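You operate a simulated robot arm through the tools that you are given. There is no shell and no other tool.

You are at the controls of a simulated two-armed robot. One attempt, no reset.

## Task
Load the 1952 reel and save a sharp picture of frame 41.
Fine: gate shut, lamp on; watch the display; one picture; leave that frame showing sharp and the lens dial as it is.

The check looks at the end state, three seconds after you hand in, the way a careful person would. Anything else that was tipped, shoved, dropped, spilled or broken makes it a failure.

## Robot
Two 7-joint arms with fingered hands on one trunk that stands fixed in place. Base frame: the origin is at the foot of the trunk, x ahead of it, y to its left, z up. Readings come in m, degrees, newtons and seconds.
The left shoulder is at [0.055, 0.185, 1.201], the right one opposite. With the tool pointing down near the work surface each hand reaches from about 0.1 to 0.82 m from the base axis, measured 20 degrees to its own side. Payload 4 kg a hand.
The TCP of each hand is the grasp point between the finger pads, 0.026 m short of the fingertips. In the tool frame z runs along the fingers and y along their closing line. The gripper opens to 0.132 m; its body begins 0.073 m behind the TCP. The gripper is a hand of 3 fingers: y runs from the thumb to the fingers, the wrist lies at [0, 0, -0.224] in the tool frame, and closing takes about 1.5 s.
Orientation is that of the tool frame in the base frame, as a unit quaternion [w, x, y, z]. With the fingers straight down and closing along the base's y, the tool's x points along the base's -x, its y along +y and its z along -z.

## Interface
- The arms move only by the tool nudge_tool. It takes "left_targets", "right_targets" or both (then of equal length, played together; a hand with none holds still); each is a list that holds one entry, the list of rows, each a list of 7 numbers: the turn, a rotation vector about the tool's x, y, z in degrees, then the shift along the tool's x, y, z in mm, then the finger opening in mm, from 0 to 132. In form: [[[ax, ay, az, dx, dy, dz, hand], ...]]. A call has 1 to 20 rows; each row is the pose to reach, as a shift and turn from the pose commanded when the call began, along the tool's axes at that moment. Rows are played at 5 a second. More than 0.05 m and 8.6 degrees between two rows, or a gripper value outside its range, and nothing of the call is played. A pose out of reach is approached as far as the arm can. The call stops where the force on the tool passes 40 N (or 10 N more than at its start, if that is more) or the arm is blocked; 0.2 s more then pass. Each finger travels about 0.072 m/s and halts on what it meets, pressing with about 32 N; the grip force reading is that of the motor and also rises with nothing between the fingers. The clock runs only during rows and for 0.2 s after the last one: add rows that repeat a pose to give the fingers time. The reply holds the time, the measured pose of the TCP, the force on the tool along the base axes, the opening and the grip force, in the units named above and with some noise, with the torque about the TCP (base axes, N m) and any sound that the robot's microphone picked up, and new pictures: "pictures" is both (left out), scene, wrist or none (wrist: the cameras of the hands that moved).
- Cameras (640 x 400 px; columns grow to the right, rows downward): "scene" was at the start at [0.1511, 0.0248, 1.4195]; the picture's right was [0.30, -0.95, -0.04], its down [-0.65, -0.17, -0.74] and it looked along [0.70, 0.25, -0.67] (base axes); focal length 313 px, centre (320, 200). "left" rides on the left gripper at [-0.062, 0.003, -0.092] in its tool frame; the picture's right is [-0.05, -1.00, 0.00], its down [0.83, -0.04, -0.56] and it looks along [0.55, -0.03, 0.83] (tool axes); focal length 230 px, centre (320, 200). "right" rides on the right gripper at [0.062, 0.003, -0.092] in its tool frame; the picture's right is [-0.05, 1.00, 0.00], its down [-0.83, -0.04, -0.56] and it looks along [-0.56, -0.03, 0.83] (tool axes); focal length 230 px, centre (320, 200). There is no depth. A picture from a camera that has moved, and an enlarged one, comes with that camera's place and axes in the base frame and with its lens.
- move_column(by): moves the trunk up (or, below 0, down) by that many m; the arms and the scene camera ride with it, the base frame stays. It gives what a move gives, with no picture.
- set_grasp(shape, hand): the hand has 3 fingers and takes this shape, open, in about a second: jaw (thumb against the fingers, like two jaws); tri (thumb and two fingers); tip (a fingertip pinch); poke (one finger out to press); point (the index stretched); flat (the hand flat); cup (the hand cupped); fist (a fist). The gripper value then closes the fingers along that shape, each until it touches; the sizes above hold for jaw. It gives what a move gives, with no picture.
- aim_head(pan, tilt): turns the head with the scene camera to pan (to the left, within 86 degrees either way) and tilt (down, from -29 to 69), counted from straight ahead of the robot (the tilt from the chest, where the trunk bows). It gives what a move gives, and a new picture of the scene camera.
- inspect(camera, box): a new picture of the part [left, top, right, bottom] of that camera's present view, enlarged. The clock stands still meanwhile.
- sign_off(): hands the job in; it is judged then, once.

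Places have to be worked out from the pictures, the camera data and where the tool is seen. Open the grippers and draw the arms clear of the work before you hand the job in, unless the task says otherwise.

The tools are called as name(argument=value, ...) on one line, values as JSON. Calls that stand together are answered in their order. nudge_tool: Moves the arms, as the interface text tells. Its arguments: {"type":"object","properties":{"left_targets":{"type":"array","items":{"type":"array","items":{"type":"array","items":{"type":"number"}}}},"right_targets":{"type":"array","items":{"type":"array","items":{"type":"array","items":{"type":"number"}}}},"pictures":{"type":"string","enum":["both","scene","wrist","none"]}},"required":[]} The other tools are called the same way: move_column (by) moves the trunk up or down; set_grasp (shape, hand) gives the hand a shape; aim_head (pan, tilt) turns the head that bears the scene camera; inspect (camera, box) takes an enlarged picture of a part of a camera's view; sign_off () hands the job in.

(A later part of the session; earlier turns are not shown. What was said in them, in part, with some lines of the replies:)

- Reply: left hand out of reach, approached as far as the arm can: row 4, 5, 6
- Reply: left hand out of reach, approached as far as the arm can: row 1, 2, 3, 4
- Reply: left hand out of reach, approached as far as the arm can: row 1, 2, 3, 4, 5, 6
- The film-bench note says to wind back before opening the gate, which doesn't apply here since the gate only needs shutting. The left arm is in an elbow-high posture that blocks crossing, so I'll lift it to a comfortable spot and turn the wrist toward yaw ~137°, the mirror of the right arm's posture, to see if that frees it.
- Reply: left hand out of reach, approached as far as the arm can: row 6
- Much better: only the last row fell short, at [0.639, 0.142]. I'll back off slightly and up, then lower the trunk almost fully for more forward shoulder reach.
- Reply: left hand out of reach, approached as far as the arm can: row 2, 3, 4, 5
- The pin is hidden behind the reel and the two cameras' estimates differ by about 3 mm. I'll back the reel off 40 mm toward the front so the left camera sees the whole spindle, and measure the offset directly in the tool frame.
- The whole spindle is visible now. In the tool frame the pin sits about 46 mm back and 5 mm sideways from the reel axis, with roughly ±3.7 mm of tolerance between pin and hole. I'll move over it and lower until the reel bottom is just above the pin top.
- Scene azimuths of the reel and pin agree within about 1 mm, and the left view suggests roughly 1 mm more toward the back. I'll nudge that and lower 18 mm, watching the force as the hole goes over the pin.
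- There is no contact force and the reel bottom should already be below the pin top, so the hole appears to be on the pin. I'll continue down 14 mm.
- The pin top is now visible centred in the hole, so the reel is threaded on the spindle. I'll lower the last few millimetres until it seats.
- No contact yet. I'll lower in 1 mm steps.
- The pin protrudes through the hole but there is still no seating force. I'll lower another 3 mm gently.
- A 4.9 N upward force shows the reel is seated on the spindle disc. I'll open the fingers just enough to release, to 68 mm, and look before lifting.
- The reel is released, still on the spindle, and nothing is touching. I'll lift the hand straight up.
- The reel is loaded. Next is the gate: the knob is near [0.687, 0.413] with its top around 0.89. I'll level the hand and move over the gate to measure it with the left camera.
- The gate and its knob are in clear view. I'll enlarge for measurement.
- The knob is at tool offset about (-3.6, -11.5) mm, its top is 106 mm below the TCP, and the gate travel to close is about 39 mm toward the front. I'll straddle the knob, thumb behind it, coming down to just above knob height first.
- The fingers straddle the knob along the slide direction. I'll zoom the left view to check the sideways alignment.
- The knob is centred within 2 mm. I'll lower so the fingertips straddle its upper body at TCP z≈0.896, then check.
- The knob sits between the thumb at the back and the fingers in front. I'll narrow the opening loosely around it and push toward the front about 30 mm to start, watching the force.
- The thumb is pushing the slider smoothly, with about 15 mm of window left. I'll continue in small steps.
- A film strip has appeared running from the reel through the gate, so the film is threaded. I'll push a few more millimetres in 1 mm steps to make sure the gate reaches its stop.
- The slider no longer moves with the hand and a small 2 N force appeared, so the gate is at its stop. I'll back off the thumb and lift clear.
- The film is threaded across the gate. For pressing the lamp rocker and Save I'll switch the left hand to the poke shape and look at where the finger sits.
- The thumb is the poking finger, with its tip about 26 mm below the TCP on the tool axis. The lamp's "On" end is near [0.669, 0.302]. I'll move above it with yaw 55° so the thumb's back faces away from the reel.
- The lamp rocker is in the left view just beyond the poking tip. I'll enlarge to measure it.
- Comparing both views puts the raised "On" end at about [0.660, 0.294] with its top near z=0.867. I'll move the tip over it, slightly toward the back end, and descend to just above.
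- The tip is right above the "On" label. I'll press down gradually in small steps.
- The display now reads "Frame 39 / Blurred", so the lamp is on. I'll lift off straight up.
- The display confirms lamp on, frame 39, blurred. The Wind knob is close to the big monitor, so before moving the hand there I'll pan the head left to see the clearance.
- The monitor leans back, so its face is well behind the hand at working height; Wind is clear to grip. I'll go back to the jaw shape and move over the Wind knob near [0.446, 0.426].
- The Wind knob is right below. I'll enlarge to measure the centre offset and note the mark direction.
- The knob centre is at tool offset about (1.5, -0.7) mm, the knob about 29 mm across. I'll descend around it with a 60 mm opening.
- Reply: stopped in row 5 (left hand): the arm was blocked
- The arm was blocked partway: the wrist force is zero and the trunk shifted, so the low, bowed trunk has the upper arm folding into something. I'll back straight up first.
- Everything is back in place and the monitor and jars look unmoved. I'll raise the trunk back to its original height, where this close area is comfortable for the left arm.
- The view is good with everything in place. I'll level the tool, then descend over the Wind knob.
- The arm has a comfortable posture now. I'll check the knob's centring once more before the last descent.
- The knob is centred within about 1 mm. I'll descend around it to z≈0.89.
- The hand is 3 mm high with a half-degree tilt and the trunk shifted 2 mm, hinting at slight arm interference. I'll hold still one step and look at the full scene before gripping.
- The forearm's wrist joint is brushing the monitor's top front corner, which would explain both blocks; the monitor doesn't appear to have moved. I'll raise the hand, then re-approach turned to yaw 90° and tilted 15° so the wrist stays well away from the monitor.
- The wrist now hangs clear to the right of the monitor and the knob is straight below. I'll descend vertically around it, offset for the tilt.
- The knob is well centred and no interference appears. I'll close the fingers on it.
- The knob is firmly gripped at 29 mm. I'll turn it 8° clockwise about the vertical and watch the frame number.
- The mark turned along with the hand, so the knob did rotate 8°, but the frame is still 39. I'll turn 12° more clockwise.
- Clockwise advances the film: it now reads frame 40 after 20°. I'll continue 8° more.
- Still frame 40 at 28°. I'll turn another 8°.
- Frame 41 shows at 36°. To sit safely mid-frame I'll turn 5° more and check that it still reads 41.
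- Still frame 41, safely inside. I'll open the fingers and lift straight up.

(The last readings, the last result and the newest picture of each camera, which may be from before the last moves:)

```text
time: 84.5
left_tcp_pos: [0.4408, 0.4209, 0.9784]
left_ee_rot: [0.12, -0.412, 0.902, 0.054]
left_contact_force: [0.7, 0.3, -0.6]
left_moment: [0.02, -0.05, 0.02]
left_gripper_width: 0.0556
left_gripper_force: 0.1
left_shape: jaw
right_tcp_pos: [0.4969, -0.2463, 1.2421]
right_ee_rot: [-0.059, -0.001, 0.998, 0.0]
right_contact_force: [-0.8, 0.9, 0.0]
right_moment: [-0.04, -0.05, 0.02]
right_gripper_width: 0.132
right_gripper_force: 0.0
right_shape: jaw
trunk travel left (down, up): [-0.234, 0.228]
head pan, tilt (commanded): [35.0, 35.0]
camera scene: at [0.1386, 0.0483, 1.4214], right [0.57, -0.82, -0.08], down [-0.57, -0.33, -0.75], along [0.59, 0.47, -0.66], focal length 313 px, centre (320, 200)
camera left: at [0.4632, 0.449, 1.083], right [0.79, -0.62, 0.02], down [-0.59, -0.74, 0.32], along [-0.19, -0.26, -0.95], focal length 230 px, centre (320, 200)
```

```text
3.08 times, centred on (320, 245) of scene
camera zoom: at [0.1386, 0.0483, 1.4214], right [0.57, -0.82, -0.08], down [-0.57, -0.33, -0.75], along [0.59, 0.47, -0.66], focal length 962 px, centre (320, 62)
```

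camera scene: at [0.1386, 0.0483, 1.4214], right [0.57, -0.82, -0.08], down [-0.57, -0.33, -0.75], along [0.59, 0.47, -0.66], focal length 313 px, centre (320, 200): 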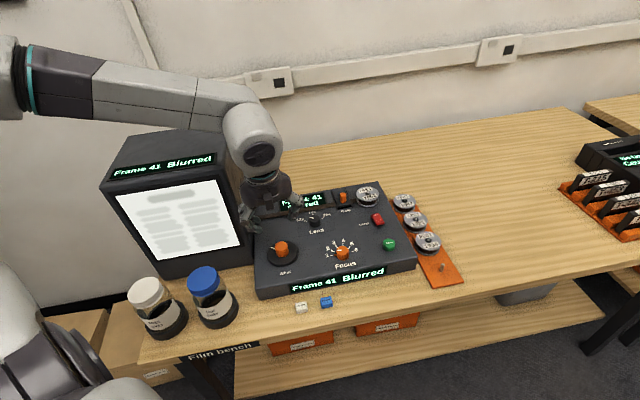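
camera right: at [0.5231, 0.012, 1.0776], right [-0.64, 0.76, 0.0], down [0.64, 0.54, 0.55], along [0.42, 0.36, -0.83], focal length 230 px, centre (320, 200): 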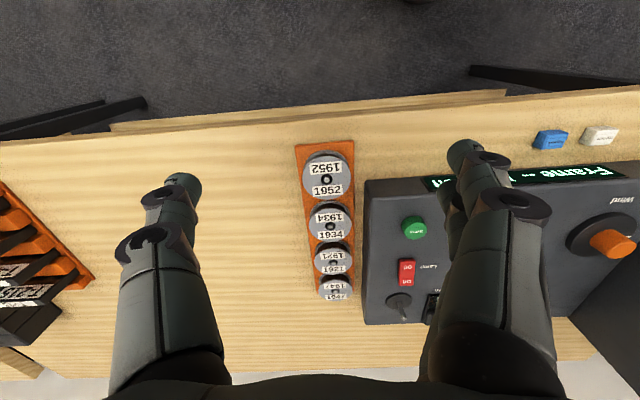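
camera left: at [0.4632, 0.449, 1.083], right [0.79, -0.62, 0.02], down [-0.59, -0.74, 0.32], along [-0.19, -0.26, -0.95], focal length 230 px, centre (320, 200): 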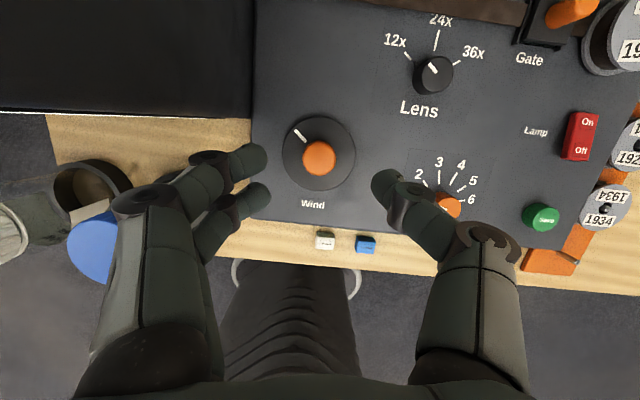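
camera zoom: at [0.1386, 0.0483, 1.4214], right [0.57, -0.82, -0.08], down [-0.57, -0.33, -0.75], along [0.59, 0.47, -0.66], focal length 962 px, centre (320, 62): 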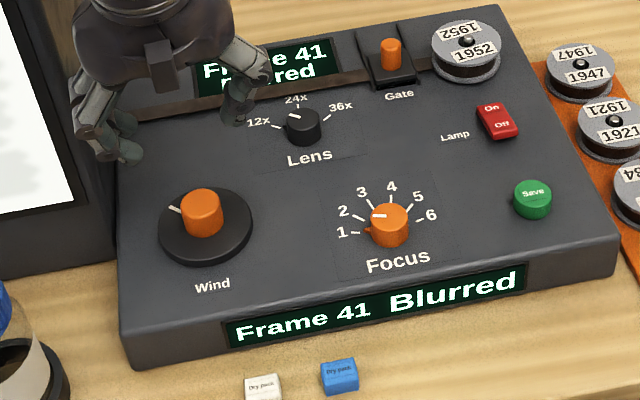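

Frame 41 holds after release. Next is Focus: I'll move over it near [0.518, 0.302] at z≈1.0, removing the tilt on the way.

nudge_tool(left_targets=[[[0, 3, 0, 7, -27, -12, 70], [0, 6, 0, 13, -54, -20, 70], [0, 9, 0, 20, -82, -25, 70], [0, 12, 0, 26, -109, -28, 70], [0, 15, 0, 32.7, -136, -31.5, 70]]], pictures="none")

nudge_tool(left_targets=[[[0, 0, -8, 0, 0, 0, 70], [0, 0, -16, 0, 0, 0, 70], [0, 0, -24, 0, 0, 0, 70], [0, 0, -32, 0, 0, 0, 70], [0, 0, -40, 0, 0, 0, 70], [0, 0, -48, 0, 0, 0, 70], [0, 0, -56, 0, 0, 0, 70], [0, 0, -64, 0, 0, 0, 70], [0, 0, -72, 0, 0, 0, 70]]], pictures="both")

```text
time: 85.7
left_tcp_pos: [0.5183, 0.3023, 1.0004]
left_ee_rot: [0.0, -0.415, 0.91, -0.001]
left_contact_force: [0.2, 0.4, 0.3]
left_moment: [0.03, 0.01, -0.01]
left_gripper_width: 0.069
left_gripper_force: 0.0
left_shape: jaw
right_tcp_pos: [0.498, -0.2465, 1.2414]
right_ee_rot: [-0.059, -0.001, 0.998, -0.001]
right_contact_force: [0.1, -0.8, -1.4]
right_moment: [0.02, 0.01, 0.0]
right_gripper_width: 0.1321
right_gripper_force: 0.1
right_shape: jaw
trunk travel left (down, up): [-0.234, 0.228]
head pan, tilt (commanded): [35.0, 35.0]
```

```text
time: 87.7
left_tcp_pos: [0.5188, 0.3022, 0.9996]
left_ee_rot: [0.0, 0.872, -0.49, 0.001]
left_contact_force: [0.1, -0.1, -0.1]
left_moment: [0.0, 0.03, 0.0]
left_gripper_width: 0.0694
left_gripper_force: 0.1
left_shape: jaw
right_tcp_pos: [0.4961, -0.2456, 1.2426]
right_ee_rot: [-0.059, -0.001, 0.998, 0.0]
right_contact_force: [-0.3, -1.4, 0.0]
right_moment: [-0.03, 0.02, 0.02]
right_gripper_width: 0.132
right_gripper_force: 0.0
right_shape: jaw
trunk travel left (down, up): [-0.234, 0.228]
head pan, tilt (commanded): [35.0, 35.0]
camera scene: at [0.1396, 0.0486, 1.4213], right [0.57, -0.82, -0.08], down [-0.58, -0.33, -0.75], along [0.59, 0.47, -0.66], focal length 313 px, centre (320, 200)
camera left: at [0.4853, 0.3524, 1.0916], right [0.83, 0.56, 0.0], down [0.47, -0.69, 0.56], along [0.31, -0.46, -0.83], focal length 230 px, centre (320, 200)
```

scene: 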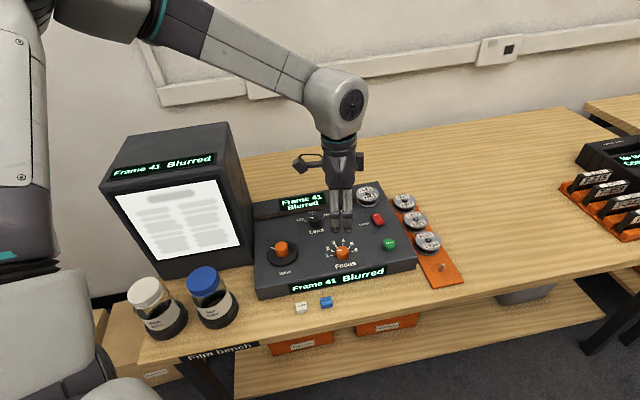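
left: 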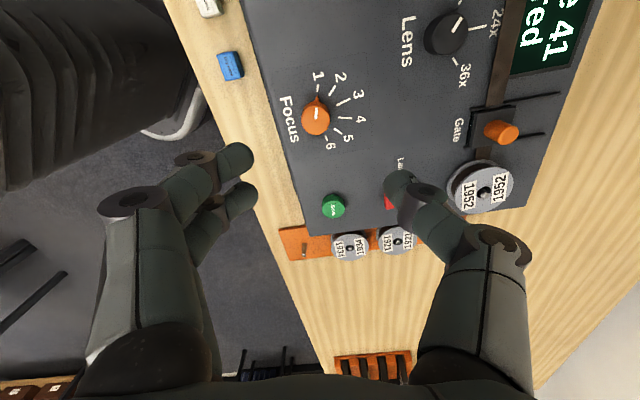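

The Focus knob is visible between the fingers. I'll enlarge it for centring.

inspect(camera="left", box=[240, 60, 400, 160])

```text
4.00 times, centred on (320, 110) of left
camera zoom: at [0.4853, 0.3524, 1.0916], right [0.83, 0.56, 0.0], down [0.47, -0.69, 0.56], along [0.31, -0.46, -0.83], focal length 920 px, centre (320, 560)
```

zoom: 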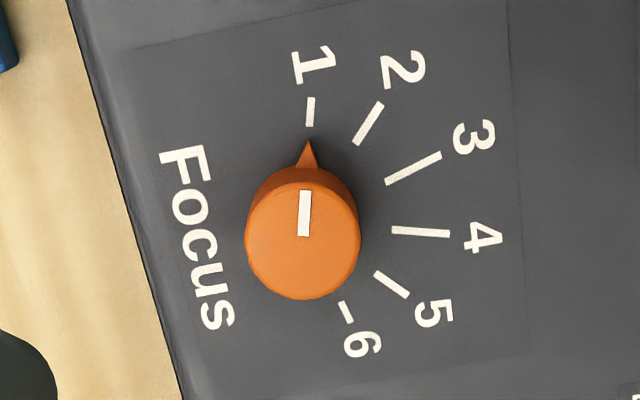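

The pointer is exactly at 1, and the knob centre is at tool offset about (-4.5, 3.7) mm, 26 mm across. I'll descend around it.

nudge_tool(left_targets=[[[0, 0, 0, -4.5, 3.7, 25, 60], [0, 0, 0, -4.5, 3.7, 50, 54], [0, 0, 0, -4.5, 3.7, 75, 54], [0, 0, 0, -4.5, 3.7, 98, 54], [0, 0, 0, -4.5, 3.7, 112, 54], [0, 0, 0, -4.5, 3.7, 112, 54]]], pictures="wrist")

inspect(camera="left", box=[200, 90, 440, 240])

inspect(camera="scene", box=[260, 180, 440, 300])

```text
time: 89.1
left_tcp_pos: [0.5142, 0.3041, 0.8879]
left_ee_rot: [-0.001, 0.871, -0.492, 0.002]
left_contact_force: [0.0, 0.8, 0.8]
left_moment: [-0.02, 0.04, -0.01]
left_gripper_width: 0.0545
left_gripper_force: 0.0
left_shape: jaw
right_tcp_pos: [0.4963, -0.2457, 1.2437]
right_ee_rot: [-0.058, -0.001, 0.998, 0.0]
right_contact_force: [-0.6, -1.4, 0.3]
right_moment: [0.02, -0.02, -0.03]
right_gripper_width: 0.132
right_gripper_force: 0.0
right_shape: jaw
trunk travel left (down, up): [-0.234, 0.228]
head pan, tilt (commanded): [35.0, 35.0]
camera left: at [0.481, 0.3541, 0.98], right [0.83, 0.56, 0.0], down [0.46, -0.69, 0.56], along [0.31, -0.46, -0.83], focal length 230 px, centre (320, 200)
```

left: 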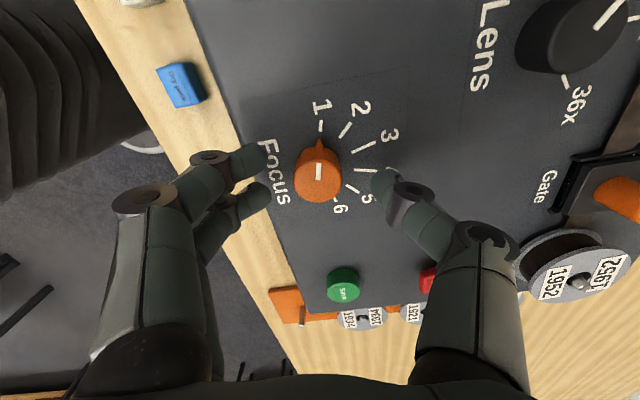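

```text
2.67 times, centred on (320, 165) of left
camera zoom: at [0.481, 0.3541, 0.98], right [0.83, 0.56, 0.0], down [0.46, -0.69, 0.56], along [0.31, -0.46, -0.83], focal length 614 px, centre (320, 293)
```

zoom: 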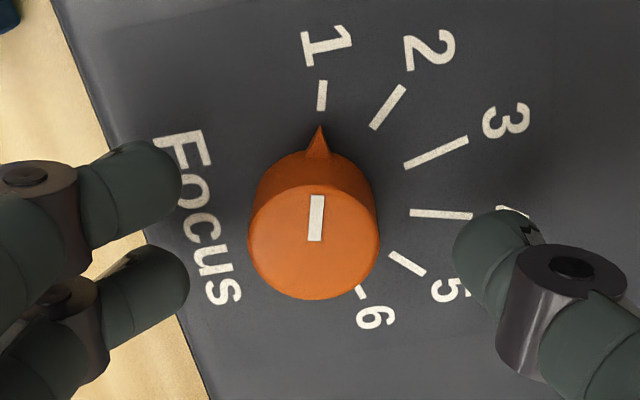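

```text
3.33 times, centred on (350, 240) of scene
camera zoom: at [0.1393, 0.0484, 1.4213], right [0.57, -0.82, -0.08], down [-0.57, -0.33, -0.75], along [0.59, 0.47, -0.66], focal length 1042 px, centre (220, 67)
```

zoom: 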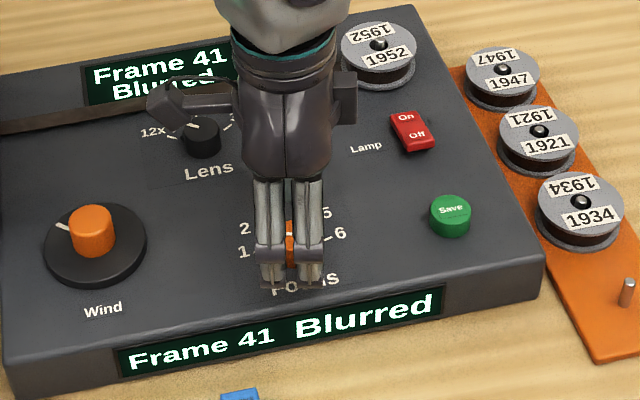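

Centring is within about 1.5 mm and the pointer is clear of the pads. I'll correct slightly, lower 6 mm more for a better bite, and close.

nudge_tool(left_targets=[[[0, 0, 0, -1, 1, 3, 54], [0, 0, 0, -1, 1, 6, 50], [0, 0, 0, -1, 1, 6, 38], [0, 0, 0, -1, 1, 6, 28], [0, 0, 0, -1, 1, 6, 20], [0, 0, 0, -1, 1, 6, 14], [0, 0, 0, -1, 1, 6, 14]]], pictures="none")

inspect(camera="left", box=[200, 90, 440, 240])

inspect(camera="scene", box=[260, 180, 440, 300])

```text
time: 90.7
left_tcp_pos: [0.5129, 0.3051, 0.8817]
left_ee_rot: [-0.001, 0.871, -0.492, 0.001]
left_contact_force: [0.6, 0.9, -1.9]
left_moment: [0.02, 0.04, 0.0]
left_gripper_width: 0.0171
left_gripper_force: 32.6
left_shape: jaw
right_tcp_pos: [0.4982, -0.2445, 1.2424]
right_ee_rot: [-0.058, -0.001, 0.998, 0.0]
right_contact_force: [-0.4, -0.6, -0.4]
right_moment: [0.0, 0.01, -0.03]
right_gripper_width: 0.1321
right_gripper_force: 0.1
right_shape: jaw
trunk travel left (down, up): [-0.234, 0.228]
head pan, tilt (commanded): [35.0, 35.0]
```

```text
2.67 times, centred on (320, 165) of left
camera zoom: at [0.4795, 0.355, 0.9732], right [0.83, 0.56, 0.0], down [0.47, -0.69, 0.56], along [0.31, -0.46, -0.83], focal length 614 px, centre (320, 293)
```

zoom: 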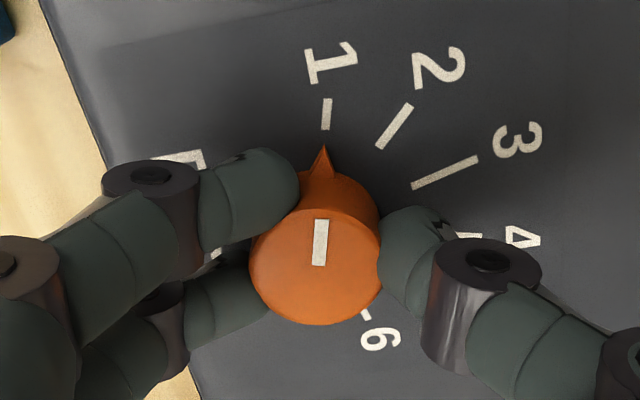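

```text
3.33 times, centred on (350, 240) of scene
camera zoom: at [0.1398, 0.0488, 1.4212], right [0.57, -0.82, -0.08], down [-0.58, -0.33, -0.75], along [0.59, 0.47, -0.66], focal length 1042 px, centre (220, 67)
```

zoom: 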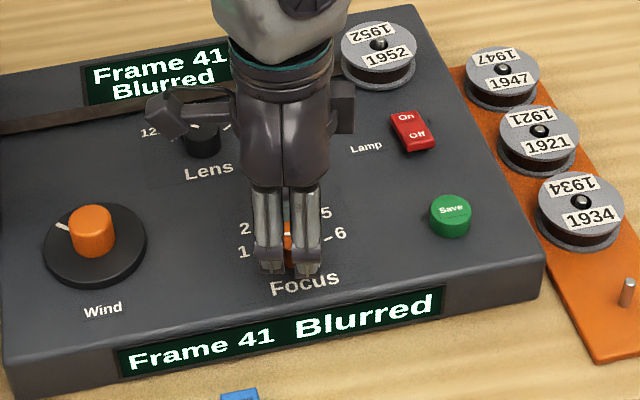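

The knob is gripped. I'll turn Focus clockwise 16° toward 2 and watch the display.

nudge_tool(left_targets=[[[0, 0, 5.5, 0, 0, 0, 14], [0, 0, 11, 0, 0, 0, 14], [0, 0, 16, 0, 0, 0, 14], [0, 0, 16, 0, 0, 0, 14]]], pictures="none")

inspect(camera="scene", box=[260, 180, 440, 300])

inspect(camera="left", box=[200, 90, 440, 240])

```text
time: 91.7
left_tcp_pos: [0.5133, 0.3054, 0.8814]
left_ee_rot: [0.0, 0.793, -0.609, 0.001]
left_contact_force: [3.7, 2.0, -3.6]
left_moment: [0.03, -0.03, 0.01]
left_gripper_width: 0.0173
left_gripper_force: 32.3
left_shape: jaw
right_tcp_pos: [0.497, -0.2454, 1.2429]
right_ee_rot: [-0.059, -0.001, 0.998, -0.001]
right_contact_force: [0.0, -0.1, 0.4]
right_moment: [0.01, 0.0, -0.04]
right_gripper_width: 0.1321
right_gripper_force: 0.0
right_shape: jaw
trunk travel left (down, up): [-0.234, 0.228]
head pan, tilt (commanded): [35.0, 35.0]
```

```text
3.33 times, centred on (350, 240) of scene
camera zoom: at [0.1404, 0.049, 1.4212], right [0.57, -0.82, -0.08], down [-0.58, -0.33, -0.75], along [0.59, 0.47, -0.66], focal length 1042 px, centre (220, 67)
```

zoom: 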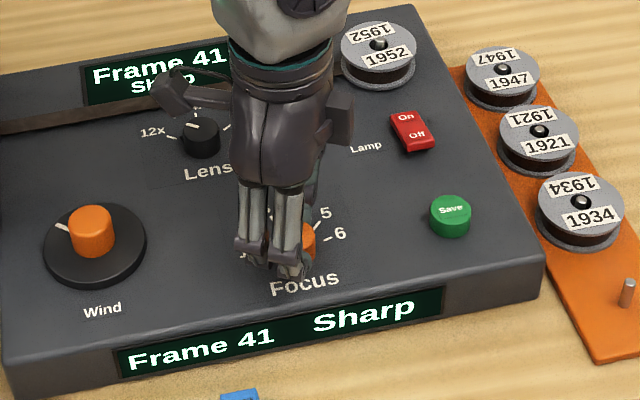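

```text
2.67 times, centred on (320, 165) of left
camera zoom: at [0.4954, 0.3628, 0.9732], right [0.95, 0.31, 0.0], down [0.26, -0.79, 0.56], along [0.17, -0.53, -0.83], focal length 614 px, centre (320, 293)
```

zoom: 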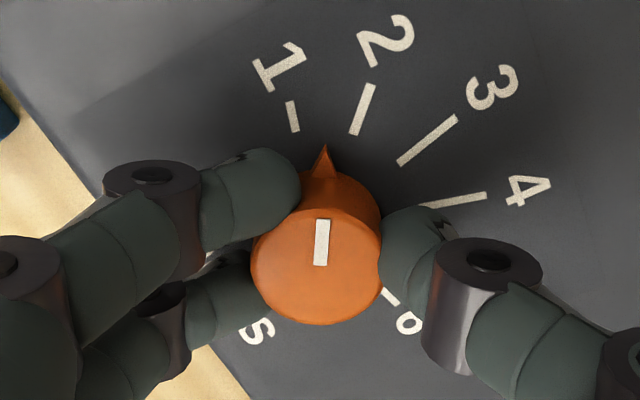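

The display now reads "Frame 41 Sharp". To find the middle of the sharp window before releasing, I'll turn 4° more and see if it holds.

nudge_tool(left_targets=[[[0, 0, 2, 0, 0, 0, 14], [0, 0, 4, 0, 0, 0, 14], [0, 0, 4, 0, 0, 0, 14]]], pictures="none")

inspect(camera="scene", box=[100, 120, 440, 310])

```text
time: 92.5
left_tcp_pos: [0.5139, 0.3055, 0.8819]
left_ee_rot: [0.0, 0.772, -0.635, 0.002]
left_contact_force: [6.5, 2.4, -4.0]
left_moment: [0.05, -0.18, 0.03]
left_gripper_width: 0.0168
left_gripper_force: 32.0
left_shape: jaw
right_tcp_pos: [0.4988, -0.2445, 1.2421]
right_ee_rot: [-0.059, -0.001, 0.998, -0.001]
right_contact_force: [0.2, -0.2, -0.3]
right_moment: [-0.02, -0.01, 0.02]
right_gripper_width: 0.132
right_gripper_force: 0.1
right_shape: jaw
trunk travel left (down, up): [-0.234, 0.228]
head pan, tilt (commanded): [35.0, 35.0]
```

```text
1.88 times, centred on (270, 215) of scene
camera zoom: at [0.1409, 0.0492, 1.4211], right [0.57, -0.82, -0.08], down [-0.58, -0.33, -0.75], along [0.59, 0.47, -0.66], focal length 588 px, centre (414, 172)
```

zoom: 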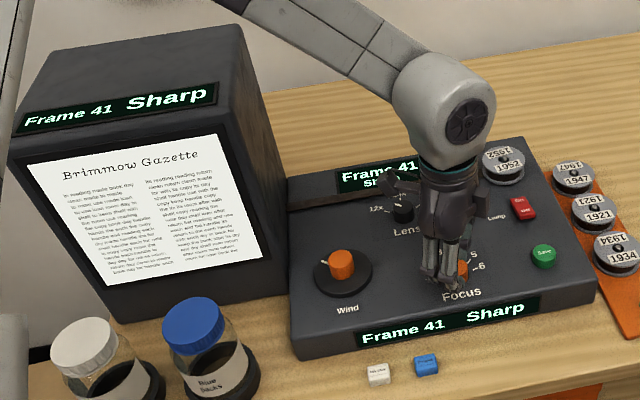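

Still sharp at 20°, and the monitor page is crisp. The side force comes from a slight off-centre grip, so I'll correct that by half a millimetre and turn 5° more to find the upper edge.

nudge_tool(left_targets=[[[0, 0, 0, 0.2, -0.5, 0, 14], [0, 0, 2.5, 0.2, -0.6, 0, 14], [0, 0, 5, 0.2, -0.7, 0, 14], [0, 0, 5, 0.2, -0.7, 0, 14]]], pictures="none")

inspect(camera="scene", box=[100, 120, 440, 310])

inspect(camera="left", box=[200, 90, 440, 240])

```text
time: 93.5
left_tcp_pos: [0.5146, 0.3059, 0.8816]
left_ee_rot: [-0.001, 0.744, -0.669, 0.002]
left_contact_force: [5.2, 4.2, -2.4]
left_moment: [0.11, -0.1, -0.04]
left_gripper_width: 0.0172
left_gripper_force: 32.4
left_shape: jaw
right_tcp_pos: [0.497, -0.2456, 1.2427]
right_ee_rot: [-0.059, -0.001, 0.998, -0.001]
right_contact_force: [-0.2, -0.3, -0.6]
right_moment: [0.01, -0.01, -0.01]
right_gripper_width: 0.132
right_gripper_force: 0.0
right_shape: jaw
trunk travel left (down, up): [-0.234, 0.228]
head pan, tilt (commanded): [35.0, 35.0]
```

```text
1.88 times, centred on (270, 215) of scene
camera zoom: at [0.1405, 0.0492, 1.4212], right [0.57, -0.82, -0.08], down [-0.58, -0.33, -0.75], along [0.59, 0.47, -0.66], focal length 588 px, centre (414, 172)
```

zoom: 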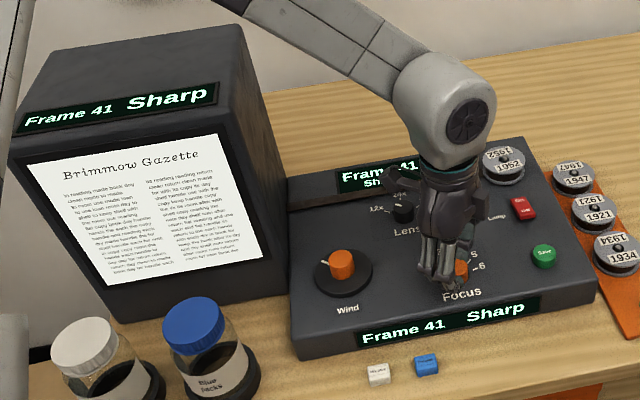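

```text
2.67 times, centred on (320, 165) of left
camera zoom: at [0.505, 0.365, 0.9732], right [0.99, 0.16, 0.0], down [0.13, -0.82, 0.56], along [0.09, -0.55, -0.83], focal length 614 px, centre (320, 293)
```

zoom: 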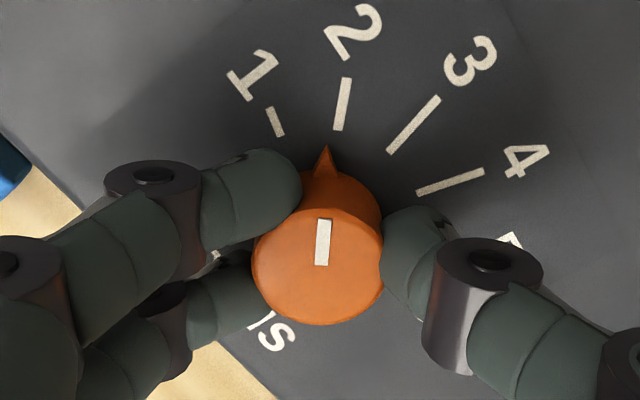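

Still sharp at 25°. I'll compare the page's crispness up close.

inspect(camera="scene", box=[110, 180, 250, 270])

```text
4.44 times, centred on (180, 225) of scene
camera zoom: at [0.1405, 0.0492, 1.4212], right [0.57, -0.82, -0.08], down [-0.58, -0.33, -0.75], along [0.59, 0.47, -0.66], focal length 1389 px, centre (942, 89)
```

zoom: 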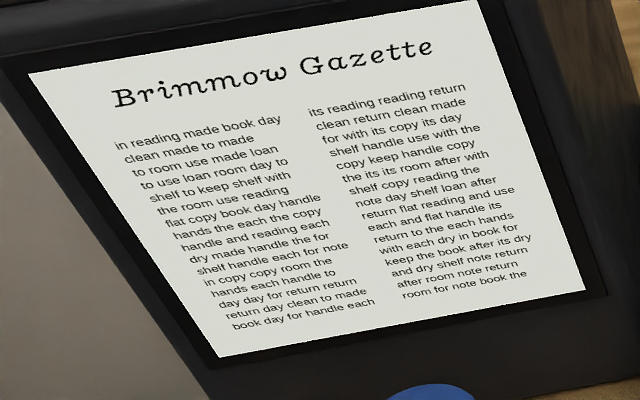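

The page is crisp. The known sharp range is 16° to 25°, so I'll turn back about 4.5° to its middle and confirm before releasing.

nudge_tool(left_targets=[[[0, 0, -2, 0, -0.2, 0, 14], [0, 0, -4.5, 0, -0.3, 0, 14], [0, 0, -4.5, 0, -0.3, 0, 14]]], pictures="none")

nudge_tool(left_targets=[[[0, 0, 0, 0, 0, 0, 20], [0, 0, 0, 0, 0, 0, 26], [0, 0, 0, 0, 0, 0, 34], [0, 0, 0, 0, 0, 0, 44], [0, 0, 0, 0, 0, 0, 52], [0, 0, 0, 0, 0, 0, 52]]], pictures="none")

inspect(camera="scene", box=[100, 120, 440, 310])

inspect(camera="left", box=[200, 90, 440, 240])

```text
time: 94.3
left_tcp_pos: [0.5135, 0.3049, 0.8813]
left_ee_rot: [-0.001, 0.77, -0.638, 0.002]
left_contact_force: [2.0, 5.0, -1.6]
left_moment: [0.06, -0.02, -0.01]
left_gripper_width: 0.017
left_gripper_force: 32.3
left_shape: jaw
right_tcp_pos: [0.4976, -0.244, 1.2434]
right_ee_rot: [-0.059, -0.001, 0.998, -0.001]
right_contact_force: [-0.7, 0.1, -0.3]
right_moment: [0.0, -0.04, -0.01]
right_gripper_width: 0.1321
right_gripper_force: 0.0
right_shape: jaw
trunk travel left (down, up): [-0.234, 0.228]
head pan, tilt (commanded): [35.0, 35.0]
```

```text
time: 95.7
left_tcp_pos: [0.5137, 0.3046, 0.8815]
left_ee_rot: [0.0, 0.769, -0.639, 0.001]
left_contact_force: [-0.1, -0.6, 0.6]
left_moment: [0.01, 0.0, 0.03]
left_gripper_width: 0.0515
left_gripper_force: 0.0
left_shape: jaw
right_tcp_pos: [0.4978, -0.2446, 1.2424]
right_ee_rot: [-0.059, 0.0, 0.998, 0.0]
right_contact_force: [-0.6, -0.4, 0.4]
right_moment: [-0.01, 0.01, 0.01]
right_gripper_width: 0.1316
right_gripper_force: 0.2
right_shape: jaw
trunk travel left (down, up): [-0.234, 0.228]
head pan, tilt (commanded): [35.0, 35.0]
```

```text
1.88 times, centred on (270, 215) of scene
camera zoom: at [0.1396, 0.0486, 1.4213], right [0.57, -0.82, -0.08], down [-0.58, -0.33, -0.75], along [0.59, 0.47, -0.66], focal length 588 px, centre (414, 172)
```

zoom: 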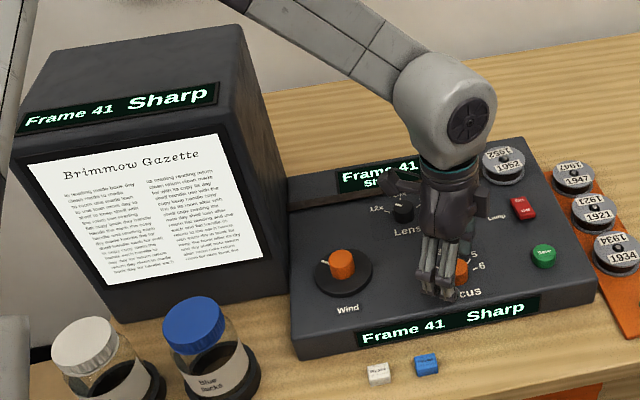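

```text
2.67 times, centred on (320, 165) of left
camera zoom: at [0.5002, 0.3636, 0.9735], right [0.97, 0.24, 0.0], down [0.19, -0.81, 0.56], along [0.13, -0.54, -0.83], focal length 614 px, centre (320, 293)
```

zoom: 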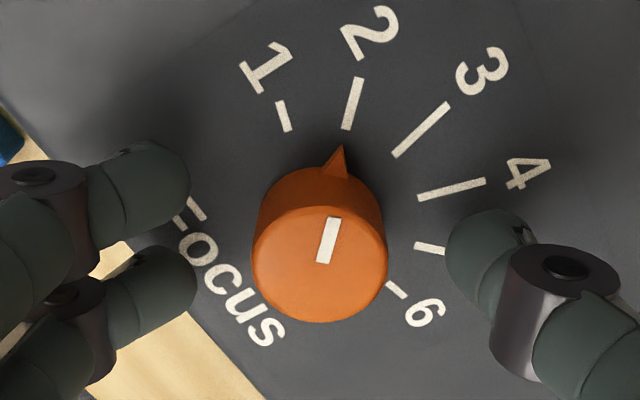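

After release the pointer settled exactly at the 2 mark, apparently a detent, and the display still says "Frame 41 Sharp". I'll lift straight up and verify.

nudge_tool(left_targets=[[[0, 0, 0, 0, 0, -15, 54], [0, 0, 0, 0, 0, -40, 54], [0, 0, 0, 0, 0, -75, 54], [0, 0, 0, 0, 0, -110, 54]]], pictures="both")

inspect(camera="scene", box=[240, 170, 440, 300])

inspect(camera="scene", box=[110, 180, 250, 270])

```text
time: 96.7
left_tcp_pos: [0.5135, 0.304, 0.9927]
left_ee_rot: [0.0, 0.769, -0.639, 0.001]
left_contact_force: [0.5, -0.2, -0.3]
left_moment: [0.0, -0.03, -0.01]
left_gripper_width: 0.0535
left_gripper_force: 0.0
left_shape: jaw
right_tcp_pos: [0.4957, -0.2455, 1.2433]
right_ee_rot: [-0.058, -0.001, 0.998, -0.001]
right_contact_force: [-1.1, 0.2, -0.3]
right_moment: [0.02, 0.0, 0.01]
right_gripper_width: 0.1319
right_gripper_force: 0.0
right_shape: jaw
trunk travel left (down, up): [-0.234, 0.228]
head pan, tilt (commanded): [35.0, 35.0]
camera scene: at [0.1385, 0.0483, 1.4214], right [0.57, -0.82, -0.08], down [-0.57, -0.33, -0.75], along [0.59, 0.47, -0.66], focal length 313 px, centre (320, 200)
camera left: at [0.4991, 0.3629, 1.0846], right [0.97, 0.23, 0.0], down [0.19, -0.81, 0.56], along [0.13, -0.54, -0.83], focal length 230 px, centre (320, 200)
```

scene: 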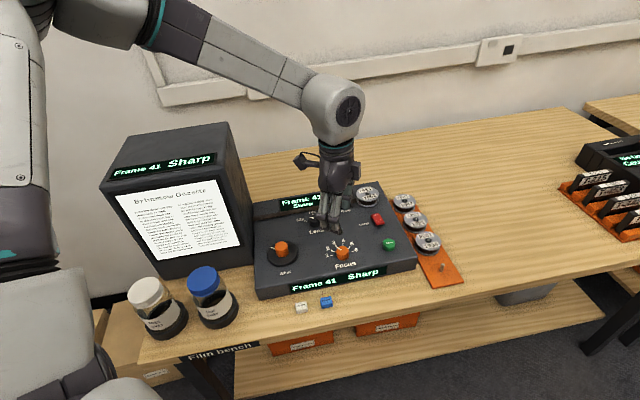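
left: 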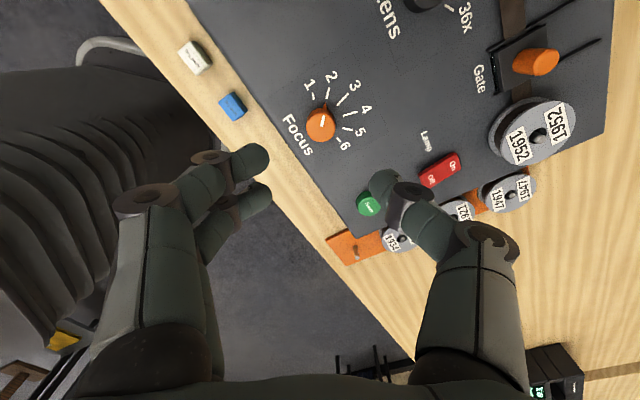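

```text
3.08 times, centred on (340, 235) of scene
camera zoom: at [0.1385, 0.0483, 1.4214], right [0.57, -0.82, -0.08], down [-0.57, -0.33, -0.75], along [0.59, 0.47, -0.66], focal length 962 px, centre (258, 92)
```

zoom: 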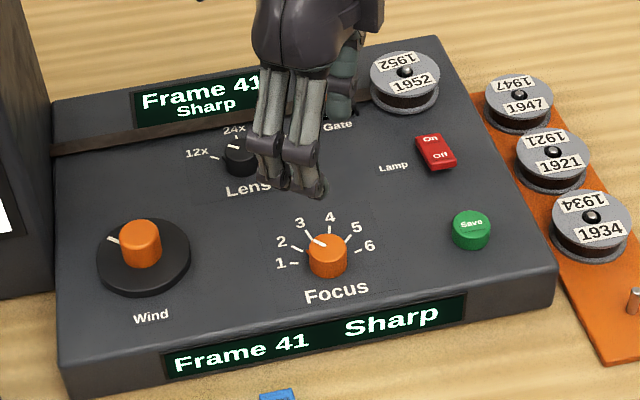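

```text
4.44 times, centred on (180, 225) of scene
camera zoom: at [0.1385, 0.0483, 1.4214], right [0.57, -0.82, -0.08], down [-0.57, -0.33, -0.75], along [0.59, 0.47, -0.66], focal length 1389 px, centre (942, 89)
```

zoom: 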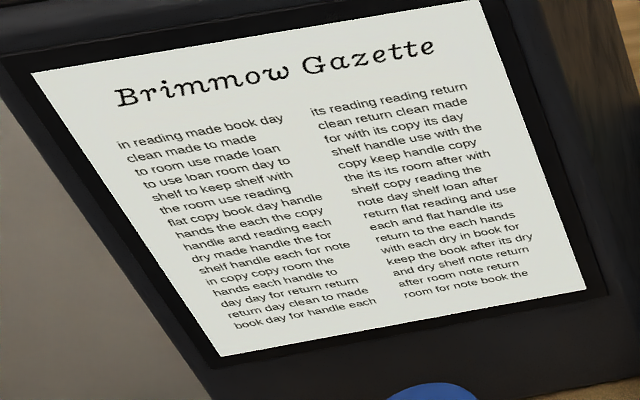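

Frame 41 is sharp and the lens dial is unchanged. Now the single picture: I'll set the poke shape and move over the Save button near [0.594, 0.226].

set_grasp(hand="left", shape="poke")

nudge_tool(left_targets=[[[0, 0, 7.6, 15, -11, 0, 0], [0, 0, 15.2, 30, -22, 0, 0], [0, 0, 22.8, 45, -32, 0, 0], [0, 0, 30.4, 60, -43, 5, 0], [0, 0, 38, 76, -54, 10, 0], [0, 0, 45.5, 91, -64.6, 15, 0]]], pictures="both")

inspect(camera="left", box=[240, 80, 400, 200])

```text
time: 97.6
left_tcp_pos: [0.5148, 0.3041, 0.9922]
left_ee_rot: [-0.001, 0.769, -0.639, 0.001]
left_contact_force: [0.7, -0.5, 1.0]
left_moment: [0.02, -0.03, 0.0]
left_gripper_width: 0.0001
left_gripper_force: 0.1
left_shape: poke
right_tcp_pos: [0.4973, -0.2465, 1.2433]
right_ee_rot: [-0.058, -0.001, 0.998, 0.001]
right_contact_force: [0.7, 0.0, 0.1]
right_moment: [-0.03, -0.02, -0.01]
right_gripper_width: 0.1317
right_gripper_force: 0.1
right_shape: jaw
trunk travel left (down, up): [-0.234, 0.228]
head pan, tilt (commanded): [35.0, 35.0]
```

```text
time: 99.0
left_tcp_pos: [0.5947, 0.2271, 0.9776]
left_ee_rot: [0.0, -0.461, 0.887, -0.001]
left_contact_force: [0.8, 1.0, 0.1]
left_moment: [0.01, 0.02, -0.04]
left_gripper_width: 0.0
left_gripper_force: 0.1
left_shape: poke
right_tcp_pos: [0.4976, -0.2452, 1.2413]
right_ee_rot: [-0.06, 0.0, 0.998, 0.0]
right_contact_force: [0.8, 0.2, -0.6]
right_moment: [-0.01, 0.02, -0.04]
right_gripper_width: 0.1318
right_gripper_force: 0.0
right_shape: jaw
trunk travel left (down, up): [-0.234, 0.228]
head pan, tilt (commanded): [35.0, 35.0]
camera scene: at [0.1404, 0.0484, 1.4211], right [0.57, -0.82, -0.08], down [-0.58, -0.33, -0.75], along [0.59, 0.47, -0.66], focal length 313 px, centre (320, 200)
camera left: at [0.628, 0.2783, 1.0694], right [0.85, -0.53, 0.0], down [-0.44, -0.7, 0.55], along [-0.29, -0.47, -0.83], focal length 230 px, centre (320, 200)
```

scene: 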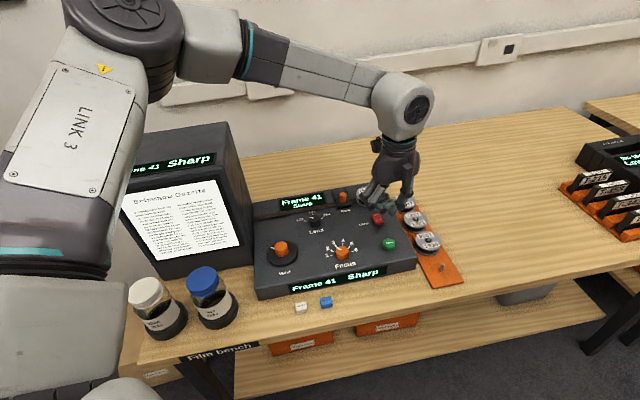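
left: 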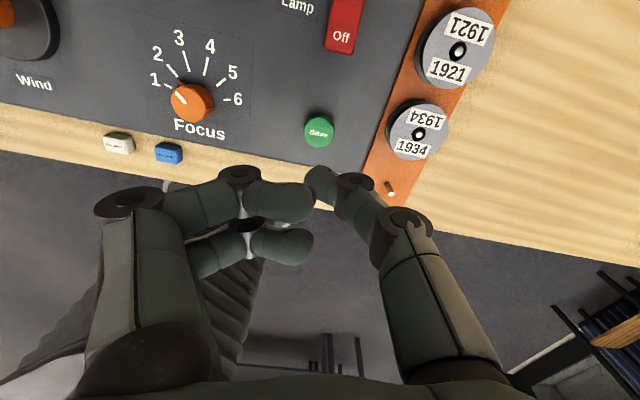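

```text
3.33 times, centred on (320, 140) of left
camera zoom: at [0.628, 0.2783, 1.0694], right [0.85, -0.53, 0.0], down [-0.44, -0.7, 0.55], along [-0.29, -0.47, -0.83], focal length 767 px, centre (320, 400)
```

zoom: 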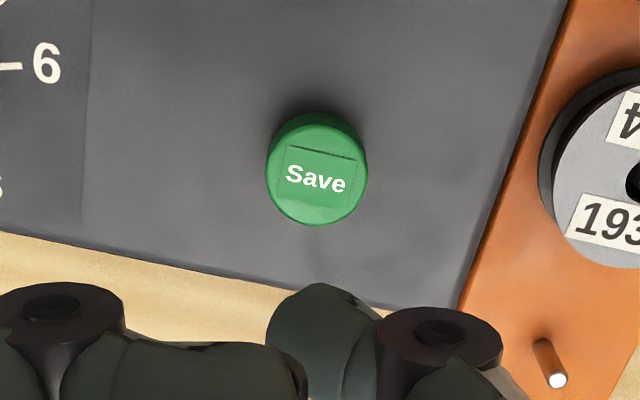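

The Save button is at tool offset about (3, 1) mm with its top near z=0.863. I'll lower the tip to just above it.

nudge_tool(left_targets=[[[0, 0, 0, 4, 1, 25, 0], [0, 0, 0, 4, 1, 50, 0], [0, 0, 0, 4, 1, 68, 0], [0, 0, 0, 4, 1, 79, 0], [0, 0, 0, 4, 1, 79, 0]]], pictures="none")

inspect(camera="scene", box=[320, 190, 460, 290])

inspect(camera="left", box=[240, 100, 400, 220])

```text
time: 100.2
left_tcp_pos: [0.5905, 0.2249, 0.8986]
left_ee_rot: [0.0, -0.462, 0.887, -0.001]
left_contact_force: [0.1, 0.6, 0.2]
left_moment: [0.04, 0.02, -0.01]
left_gripper_width: 0.0001
left_gripper_force: 0.1
left_shape: poke
right_tcp_pos: [0.4967, -0.2454, 1.2428]
right_ee_rot: [-0.059, 0.0, 0.998, 0.0]
right_contact_force: [0.0, -0.1, 0.3]
right_moment: [0.01, -0.01, 0.0]
right_gripper_width: 0.1318
right_gripper_force: 0.0
right_shape: jaw
trunk travel left (down, up): [-0.234, 0.228]
head pan, tilt (commanded): [35.0, 35.0]
```

```text
4.00 times, centred on (390, 240) of scene
camera zoom: at [0.1394, 0.0484, 1.4213], right [0.57, -0.82, -0.08], down [-0.57, -0.33, -0.75], along [0.59, 0.47, -0.66], focal length 1250 px, centre (40, 40)
```

zoom: 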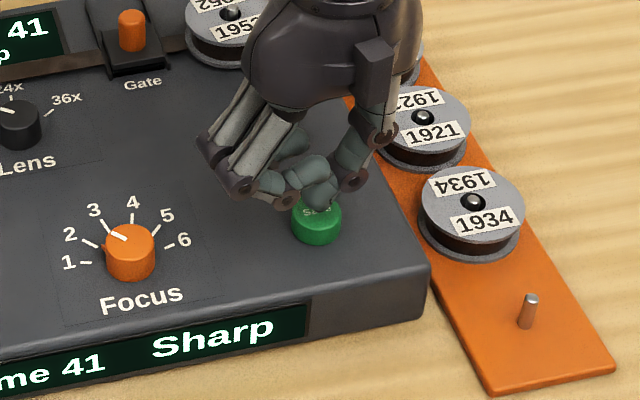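

```text
3.33 times, centred on (320, 160) of left
camera zoom: at [0.6236, 0.2759, 0.99], right [0.85, -0.53, 0.0], down [-0.44, -0.71, 0.55], along [-0.29, -0.47, -0.83], focal length 767 px, centre (320, 333)
```

zoom: 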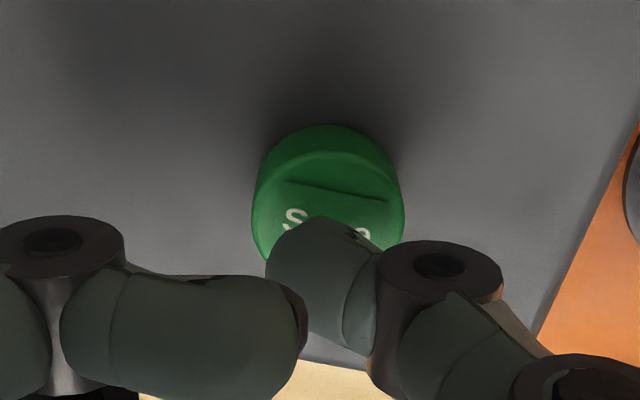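

The tip is within 2 to 3 mm of the button centre. I'll press once, steadily.

nudge_tool(left_targets=[[[0, 0, 0, -1.5, -1, 5, 0], [0, 0, 0, -1.5, -1, 9, 0], [0, 0, 0, -1.5, -1, 12, 0], [0, 0, 0, -1.5, -1, 14, 0]]], pictures="none")

inspect(camera="scene", box=[240, 180, 440, 310])

```text
time: 101.2
left_tcp_pos: [0.5932, 0.2246, 0.8851]
left_ee_rot: [0.002, -0.462, 0.887, -0.002]
left_contact_force: [0.4, 0.7, 9.2]
left_moment: [0.01, -0.06, -0.01]
left_gripper_width: 0.0
left_gripper_force: 0.2
left_shape: poke
right_tcp_pos: [0.4952, -0.2449, 1.2434]
right_ee_rot: [-0.058, -0.001, 0.998, 0.0]
right_contact_force: [0.3, -0.3, -0.1]
right_moment: [-0.03, 0.01, -0.01]
right_gripper_width: 0.1319
right_gripper_force: 0.0
right_shape: jaw
trunk travel left (down, up): [-0.234, 0.228]
head pan, tilt (commanded): [35.0, 35.0]
heard: click
```

```text
3.08 times, centred on (340, 245) of scene
camera zoom: at [0.1385, 0.0481, 1.4216], right [0.57, -0.82, -0.08], down [-0.57, -0.33, -0.75], along [0.59, 0.47, -0.66], focal length 962 px, centre (258, 62)
```

zoom: 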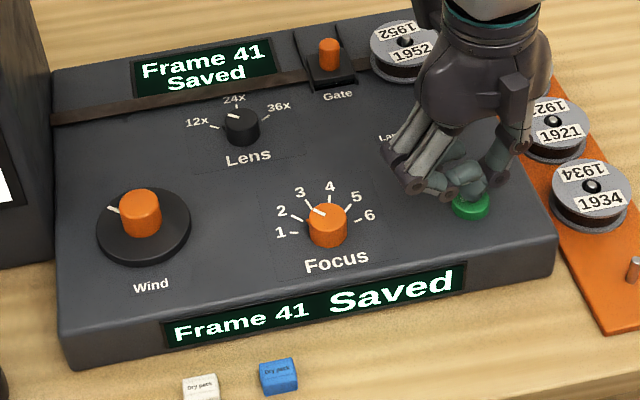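

A click was heard and the display shows "Frame 41 Saved". I'll lift straight off the button in one motion.

nudge_tool(left_targets=[[[0, 0, 0, 0, 0, -20, 0], [0, 0, 0, 0, 0, -50, 0], [0, 0, 0, 0, 0, -90, 0], [0, 0, 0, 0, 0, -130, 0]]], pictures="both")

inspect(camera="scene", box=[100, 120, 460, 330])

```text
time: 102.2
left_tcp_pos: [0.5924, 0.2258, 1.0144]
left_ee_rot: [0.001, -0.462, 0.887, 0.0]
left_contact_force: [0.1, 0.7, -0.3]
left_moment: [-0.02, 0.02, -0.02]
left_gripper_width: 0.0
left_gripper_force: 0.0
left_shape: poke
right_tcp_pos: [0.4952, -0.2454, 1.2427]
right_ee_rot: [-0.058, -0.001, 0.998, 0.0]
right_contact_force: [-0.3, 0.7, -0.6]
right_moment: [0.0, -0.02, 0.01]
right_gripper_width: 0.1321
right_gripper_force: 0.1
right_shape: jaw
trunk travel left (down, up): [-0.234, 0.228]
head pan, tilt (commanded): [35.0, 35.0]
camera scene: at [0.1386, 0.0481, 1.4214], right [0.57, -0.82, -0.08], down [-0.57, -0.33, -0.75], along [0.59, 0.47, -0.66], focal length 313 px, centre (320, 200)
camera left: at [0.6249, 0.2763, 1.1073], right [0.85, -0.53, 0.0], down [-0.44, -0.71, 0.55], along [-0.29, -0.47, -0.83], focal length 230 px, centre (320, 200)
```

scene: 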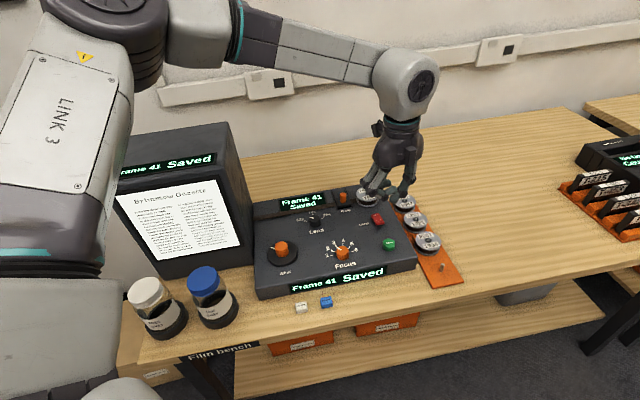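
left: 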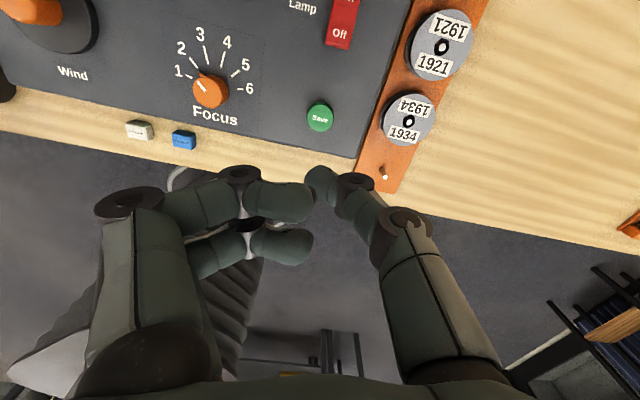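

```text
1.78 times, centred on (280, 225) of scene
camera zoom: at [0.1386, 0.0481, 1.4214], right [0.57, -0.82, -0.08], down [-0.57, -0.33, -0.75], along [0.59, 0.47, -0.66], focal length 556 px, centre (391, 156)
```

zoom: 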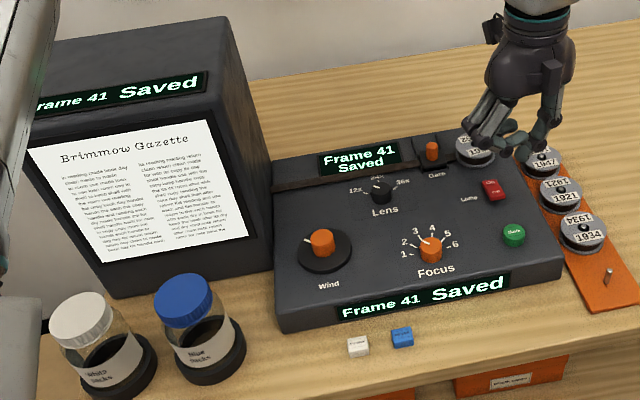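

The picture is saved, with the lamp on, gate shut and frame 41 showing. I'll open the left hand and draw the arm up and back, clear of the work.

set_grasp(hand="left", shape="jaw")

nudge_tool(left_targets=[[[0, 0, 0, 0, 0, -40, 132], [0, 0, 0, 0, 0, -80, 132], [0, 0, 0, 0, 0, -120, 132], [0, 0, 0, 0, 0, -150, 132], [0, 0, 0, 5, 40, -150, 132], [0, 0, 0, 9, 80, -150, 132], [0, 0, 0, 12, 120, -150, 132], [0, 0, 0, 15, 160, -150, 132], [0, 0, 0, 18, 200, -150, 132], [0, 0, 0, 21, 235, -150, 132], [0, 0, 0, 23.5, 260, -150, 132]]], pictures="scene")

aim_head(pan=17.6, tilt=35.1)

inspect(camera="scene", box=[150, 170, 340, 320])

inspect(camera="scene", box=[0, 160, 200, 400])

```text
time: 103.1
left_tcp_pos: [0.5929, 0.2264, 1.0141]
left_ee_rot: [0.001, -0.463, 0.886, -0.001]
left_contact_force: [0.3, -0.6, 0.0]
left_moment: [-0.03, 0.0, -0.01]
left_gripper_width: 0.1321
left_gripper_force: 0.1
left_shape: jaw
right_tcp_pos: [0.4962, -0.2462, 1.2421]
right_ee_rot: [-0.059, -0.001, 0.998, -0.001]
right_contact_force: [-0.5, 0.3, -0.3]
right_moment: [-0.01, -0.01, 0.03]
right_gripper_width: 0.132
right_gripper_force: 0.0
right_shape: jaw
trunk travel left (down, up): [-0.234, 0.228]
head pan, tilt (commanded): [35.0, 35.0]
```

```text
time: 105.5
left_tcp_pos: [0.364, 0.3553, 1.1637]
left_ee_rot: [0.001, -0.463, 0.887, -0.001]
left_contact_force: [0.2, 0.1, -0.7]
left_moment: [-0.01, -0.04, 0.02]
left_gripper_width: 0.1318
left_gripper_force: 0.1
left_shape: jaw
right_tcp_pos: [0.4954, -0.2449, 1.243]
right_ee_rot: [-0.059, 0.0, 0.998, -0.001]
right_contact_force: [0.1, 0.3, 0.0]
right_moment: [-0.03, -0.02, 0.02]
right_gripper_width: 0.132
right_gripper_force: 0.1
right_shape: jaw
trunk travel left (down, up): [-0.234, 0.228]
head pan, tilt (commanded): [35.0, 35.0]
camera scene: at [0.1387, 0.0494, 1.4214], right [0.57, -0.82, -0.08], down [-0.57, -0.33, -0.75], along [0.59, 0.47, -0.66], focal length 313 px, centre (320, 200)
```

scene: 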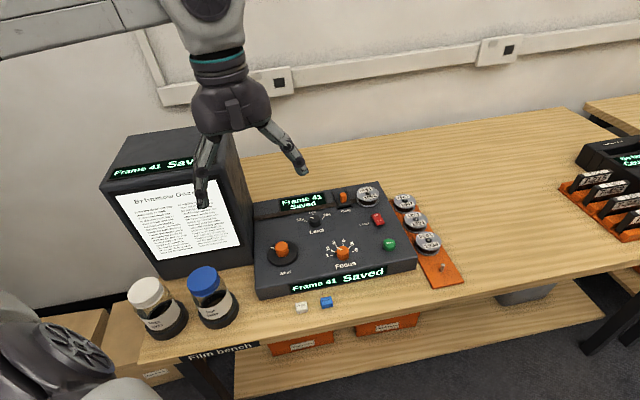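

```text
time: 106.3
left_tcp_pos: [0.3645, 0.3534, 1.1634]
left_ee_rot: [0.001, -0.463, 0.886, -0.001]
left_contact_force: [0.0, 0.5, 0.3]
left_moment: [0.0, -0.01, -0.01]
left_gripper_width: 0.132
left_gripper_force: 0.0
left_shape: jaw
right_tcp_pos: [0.4971, -0.2457, 1.2433]
right_ee_rot: [-0.06, -0.001, 0.998, 0.0]
right_contact_force: [-0.1, -0.3, 0.4]
right_moment: [-0.02, 0.0, 0.0]
right_gripper_width: 0.132
right_gripper_force: 0.0
right_shape: jaw
trunk travel left (down, up): [-0.234, 0.228]
head pan, tilt (commanded): [17.6, 35.1]
camera scene: at [0.1513, 0.0245, 1.4195], right [0.3, -0.95, -0.04], down [-0.65, -0.17, -0.74], along [0.7, 0.25, -0.67], focal length 313 px, centre (320, 200)
```

scene: 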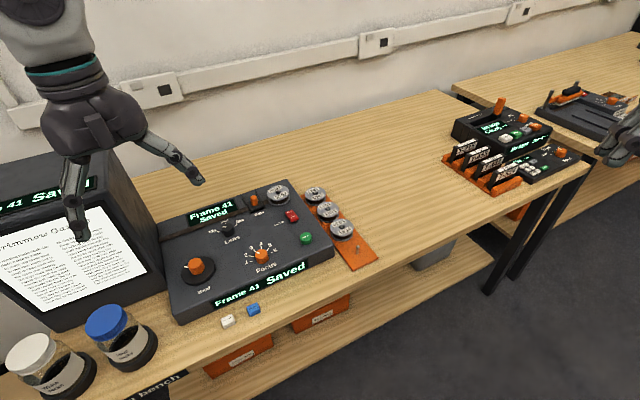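

```text
2.67 times, centred on (245, 245) of scene
camera zoom: at [0.1513, 0.0245, 1.4195], right [0.3, -0.95, -0.04], down [-0.65, -0.17, -0.74], along [0.7, 0.25, -0.67], focal length 834 px, centre (520, 80)
```

zoom: 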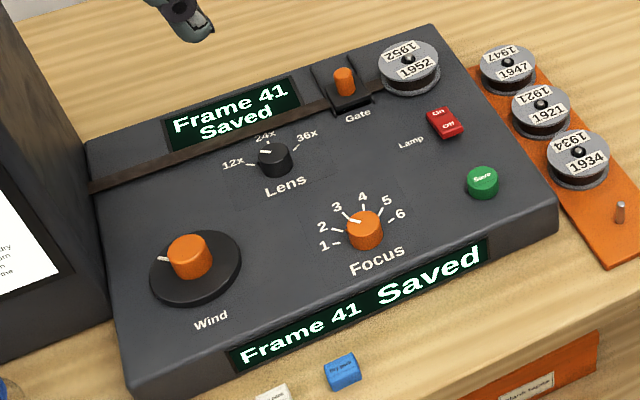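

```text
1.67 times, centred on (100, 280) of scene
camera zoom: at [0.1513, 0.0245, 1.4195], right [0.3, -0.95, -0.04], down [-0.65, -0.17, -0.74], along [0.7, 0.25, -0.67], focal length 521 px, centre (687, 67)
```

zoom: 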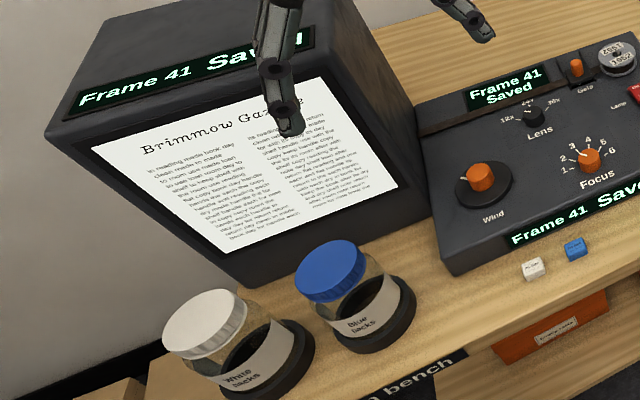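

The reel is on the spindle, the gate is shut and the lamp is on. Frame 41 shows sharp and saved once, and the lens dial matches the first picture. Monitor, jars, packs and other reels are where they were at the start, and both hands are open and clear, so I'll hand in.

sign_off()

```text
The job is handed in.
```

The 1952 reel is loaded and one picture of frame 41 is saved. The display reads "Frame 41 Saved", and I handed the job in; no verdict came back.

- **End state:** the gate is shut, the lamp is on, and frame 41 shows sharp on the monitor. Focus moved from 1 to 2; the lens dial is as I found it.
- **Contact:** the left arm was blocked twice beside the Wind knob, most likely by the monitor's top front corner. I backed off and came in again at a tilt.
- **Surroundings:** in the final pictures the monitor, jars, dry packs and other reels look exactly where they started.

Both hands are open and clear of the bench.
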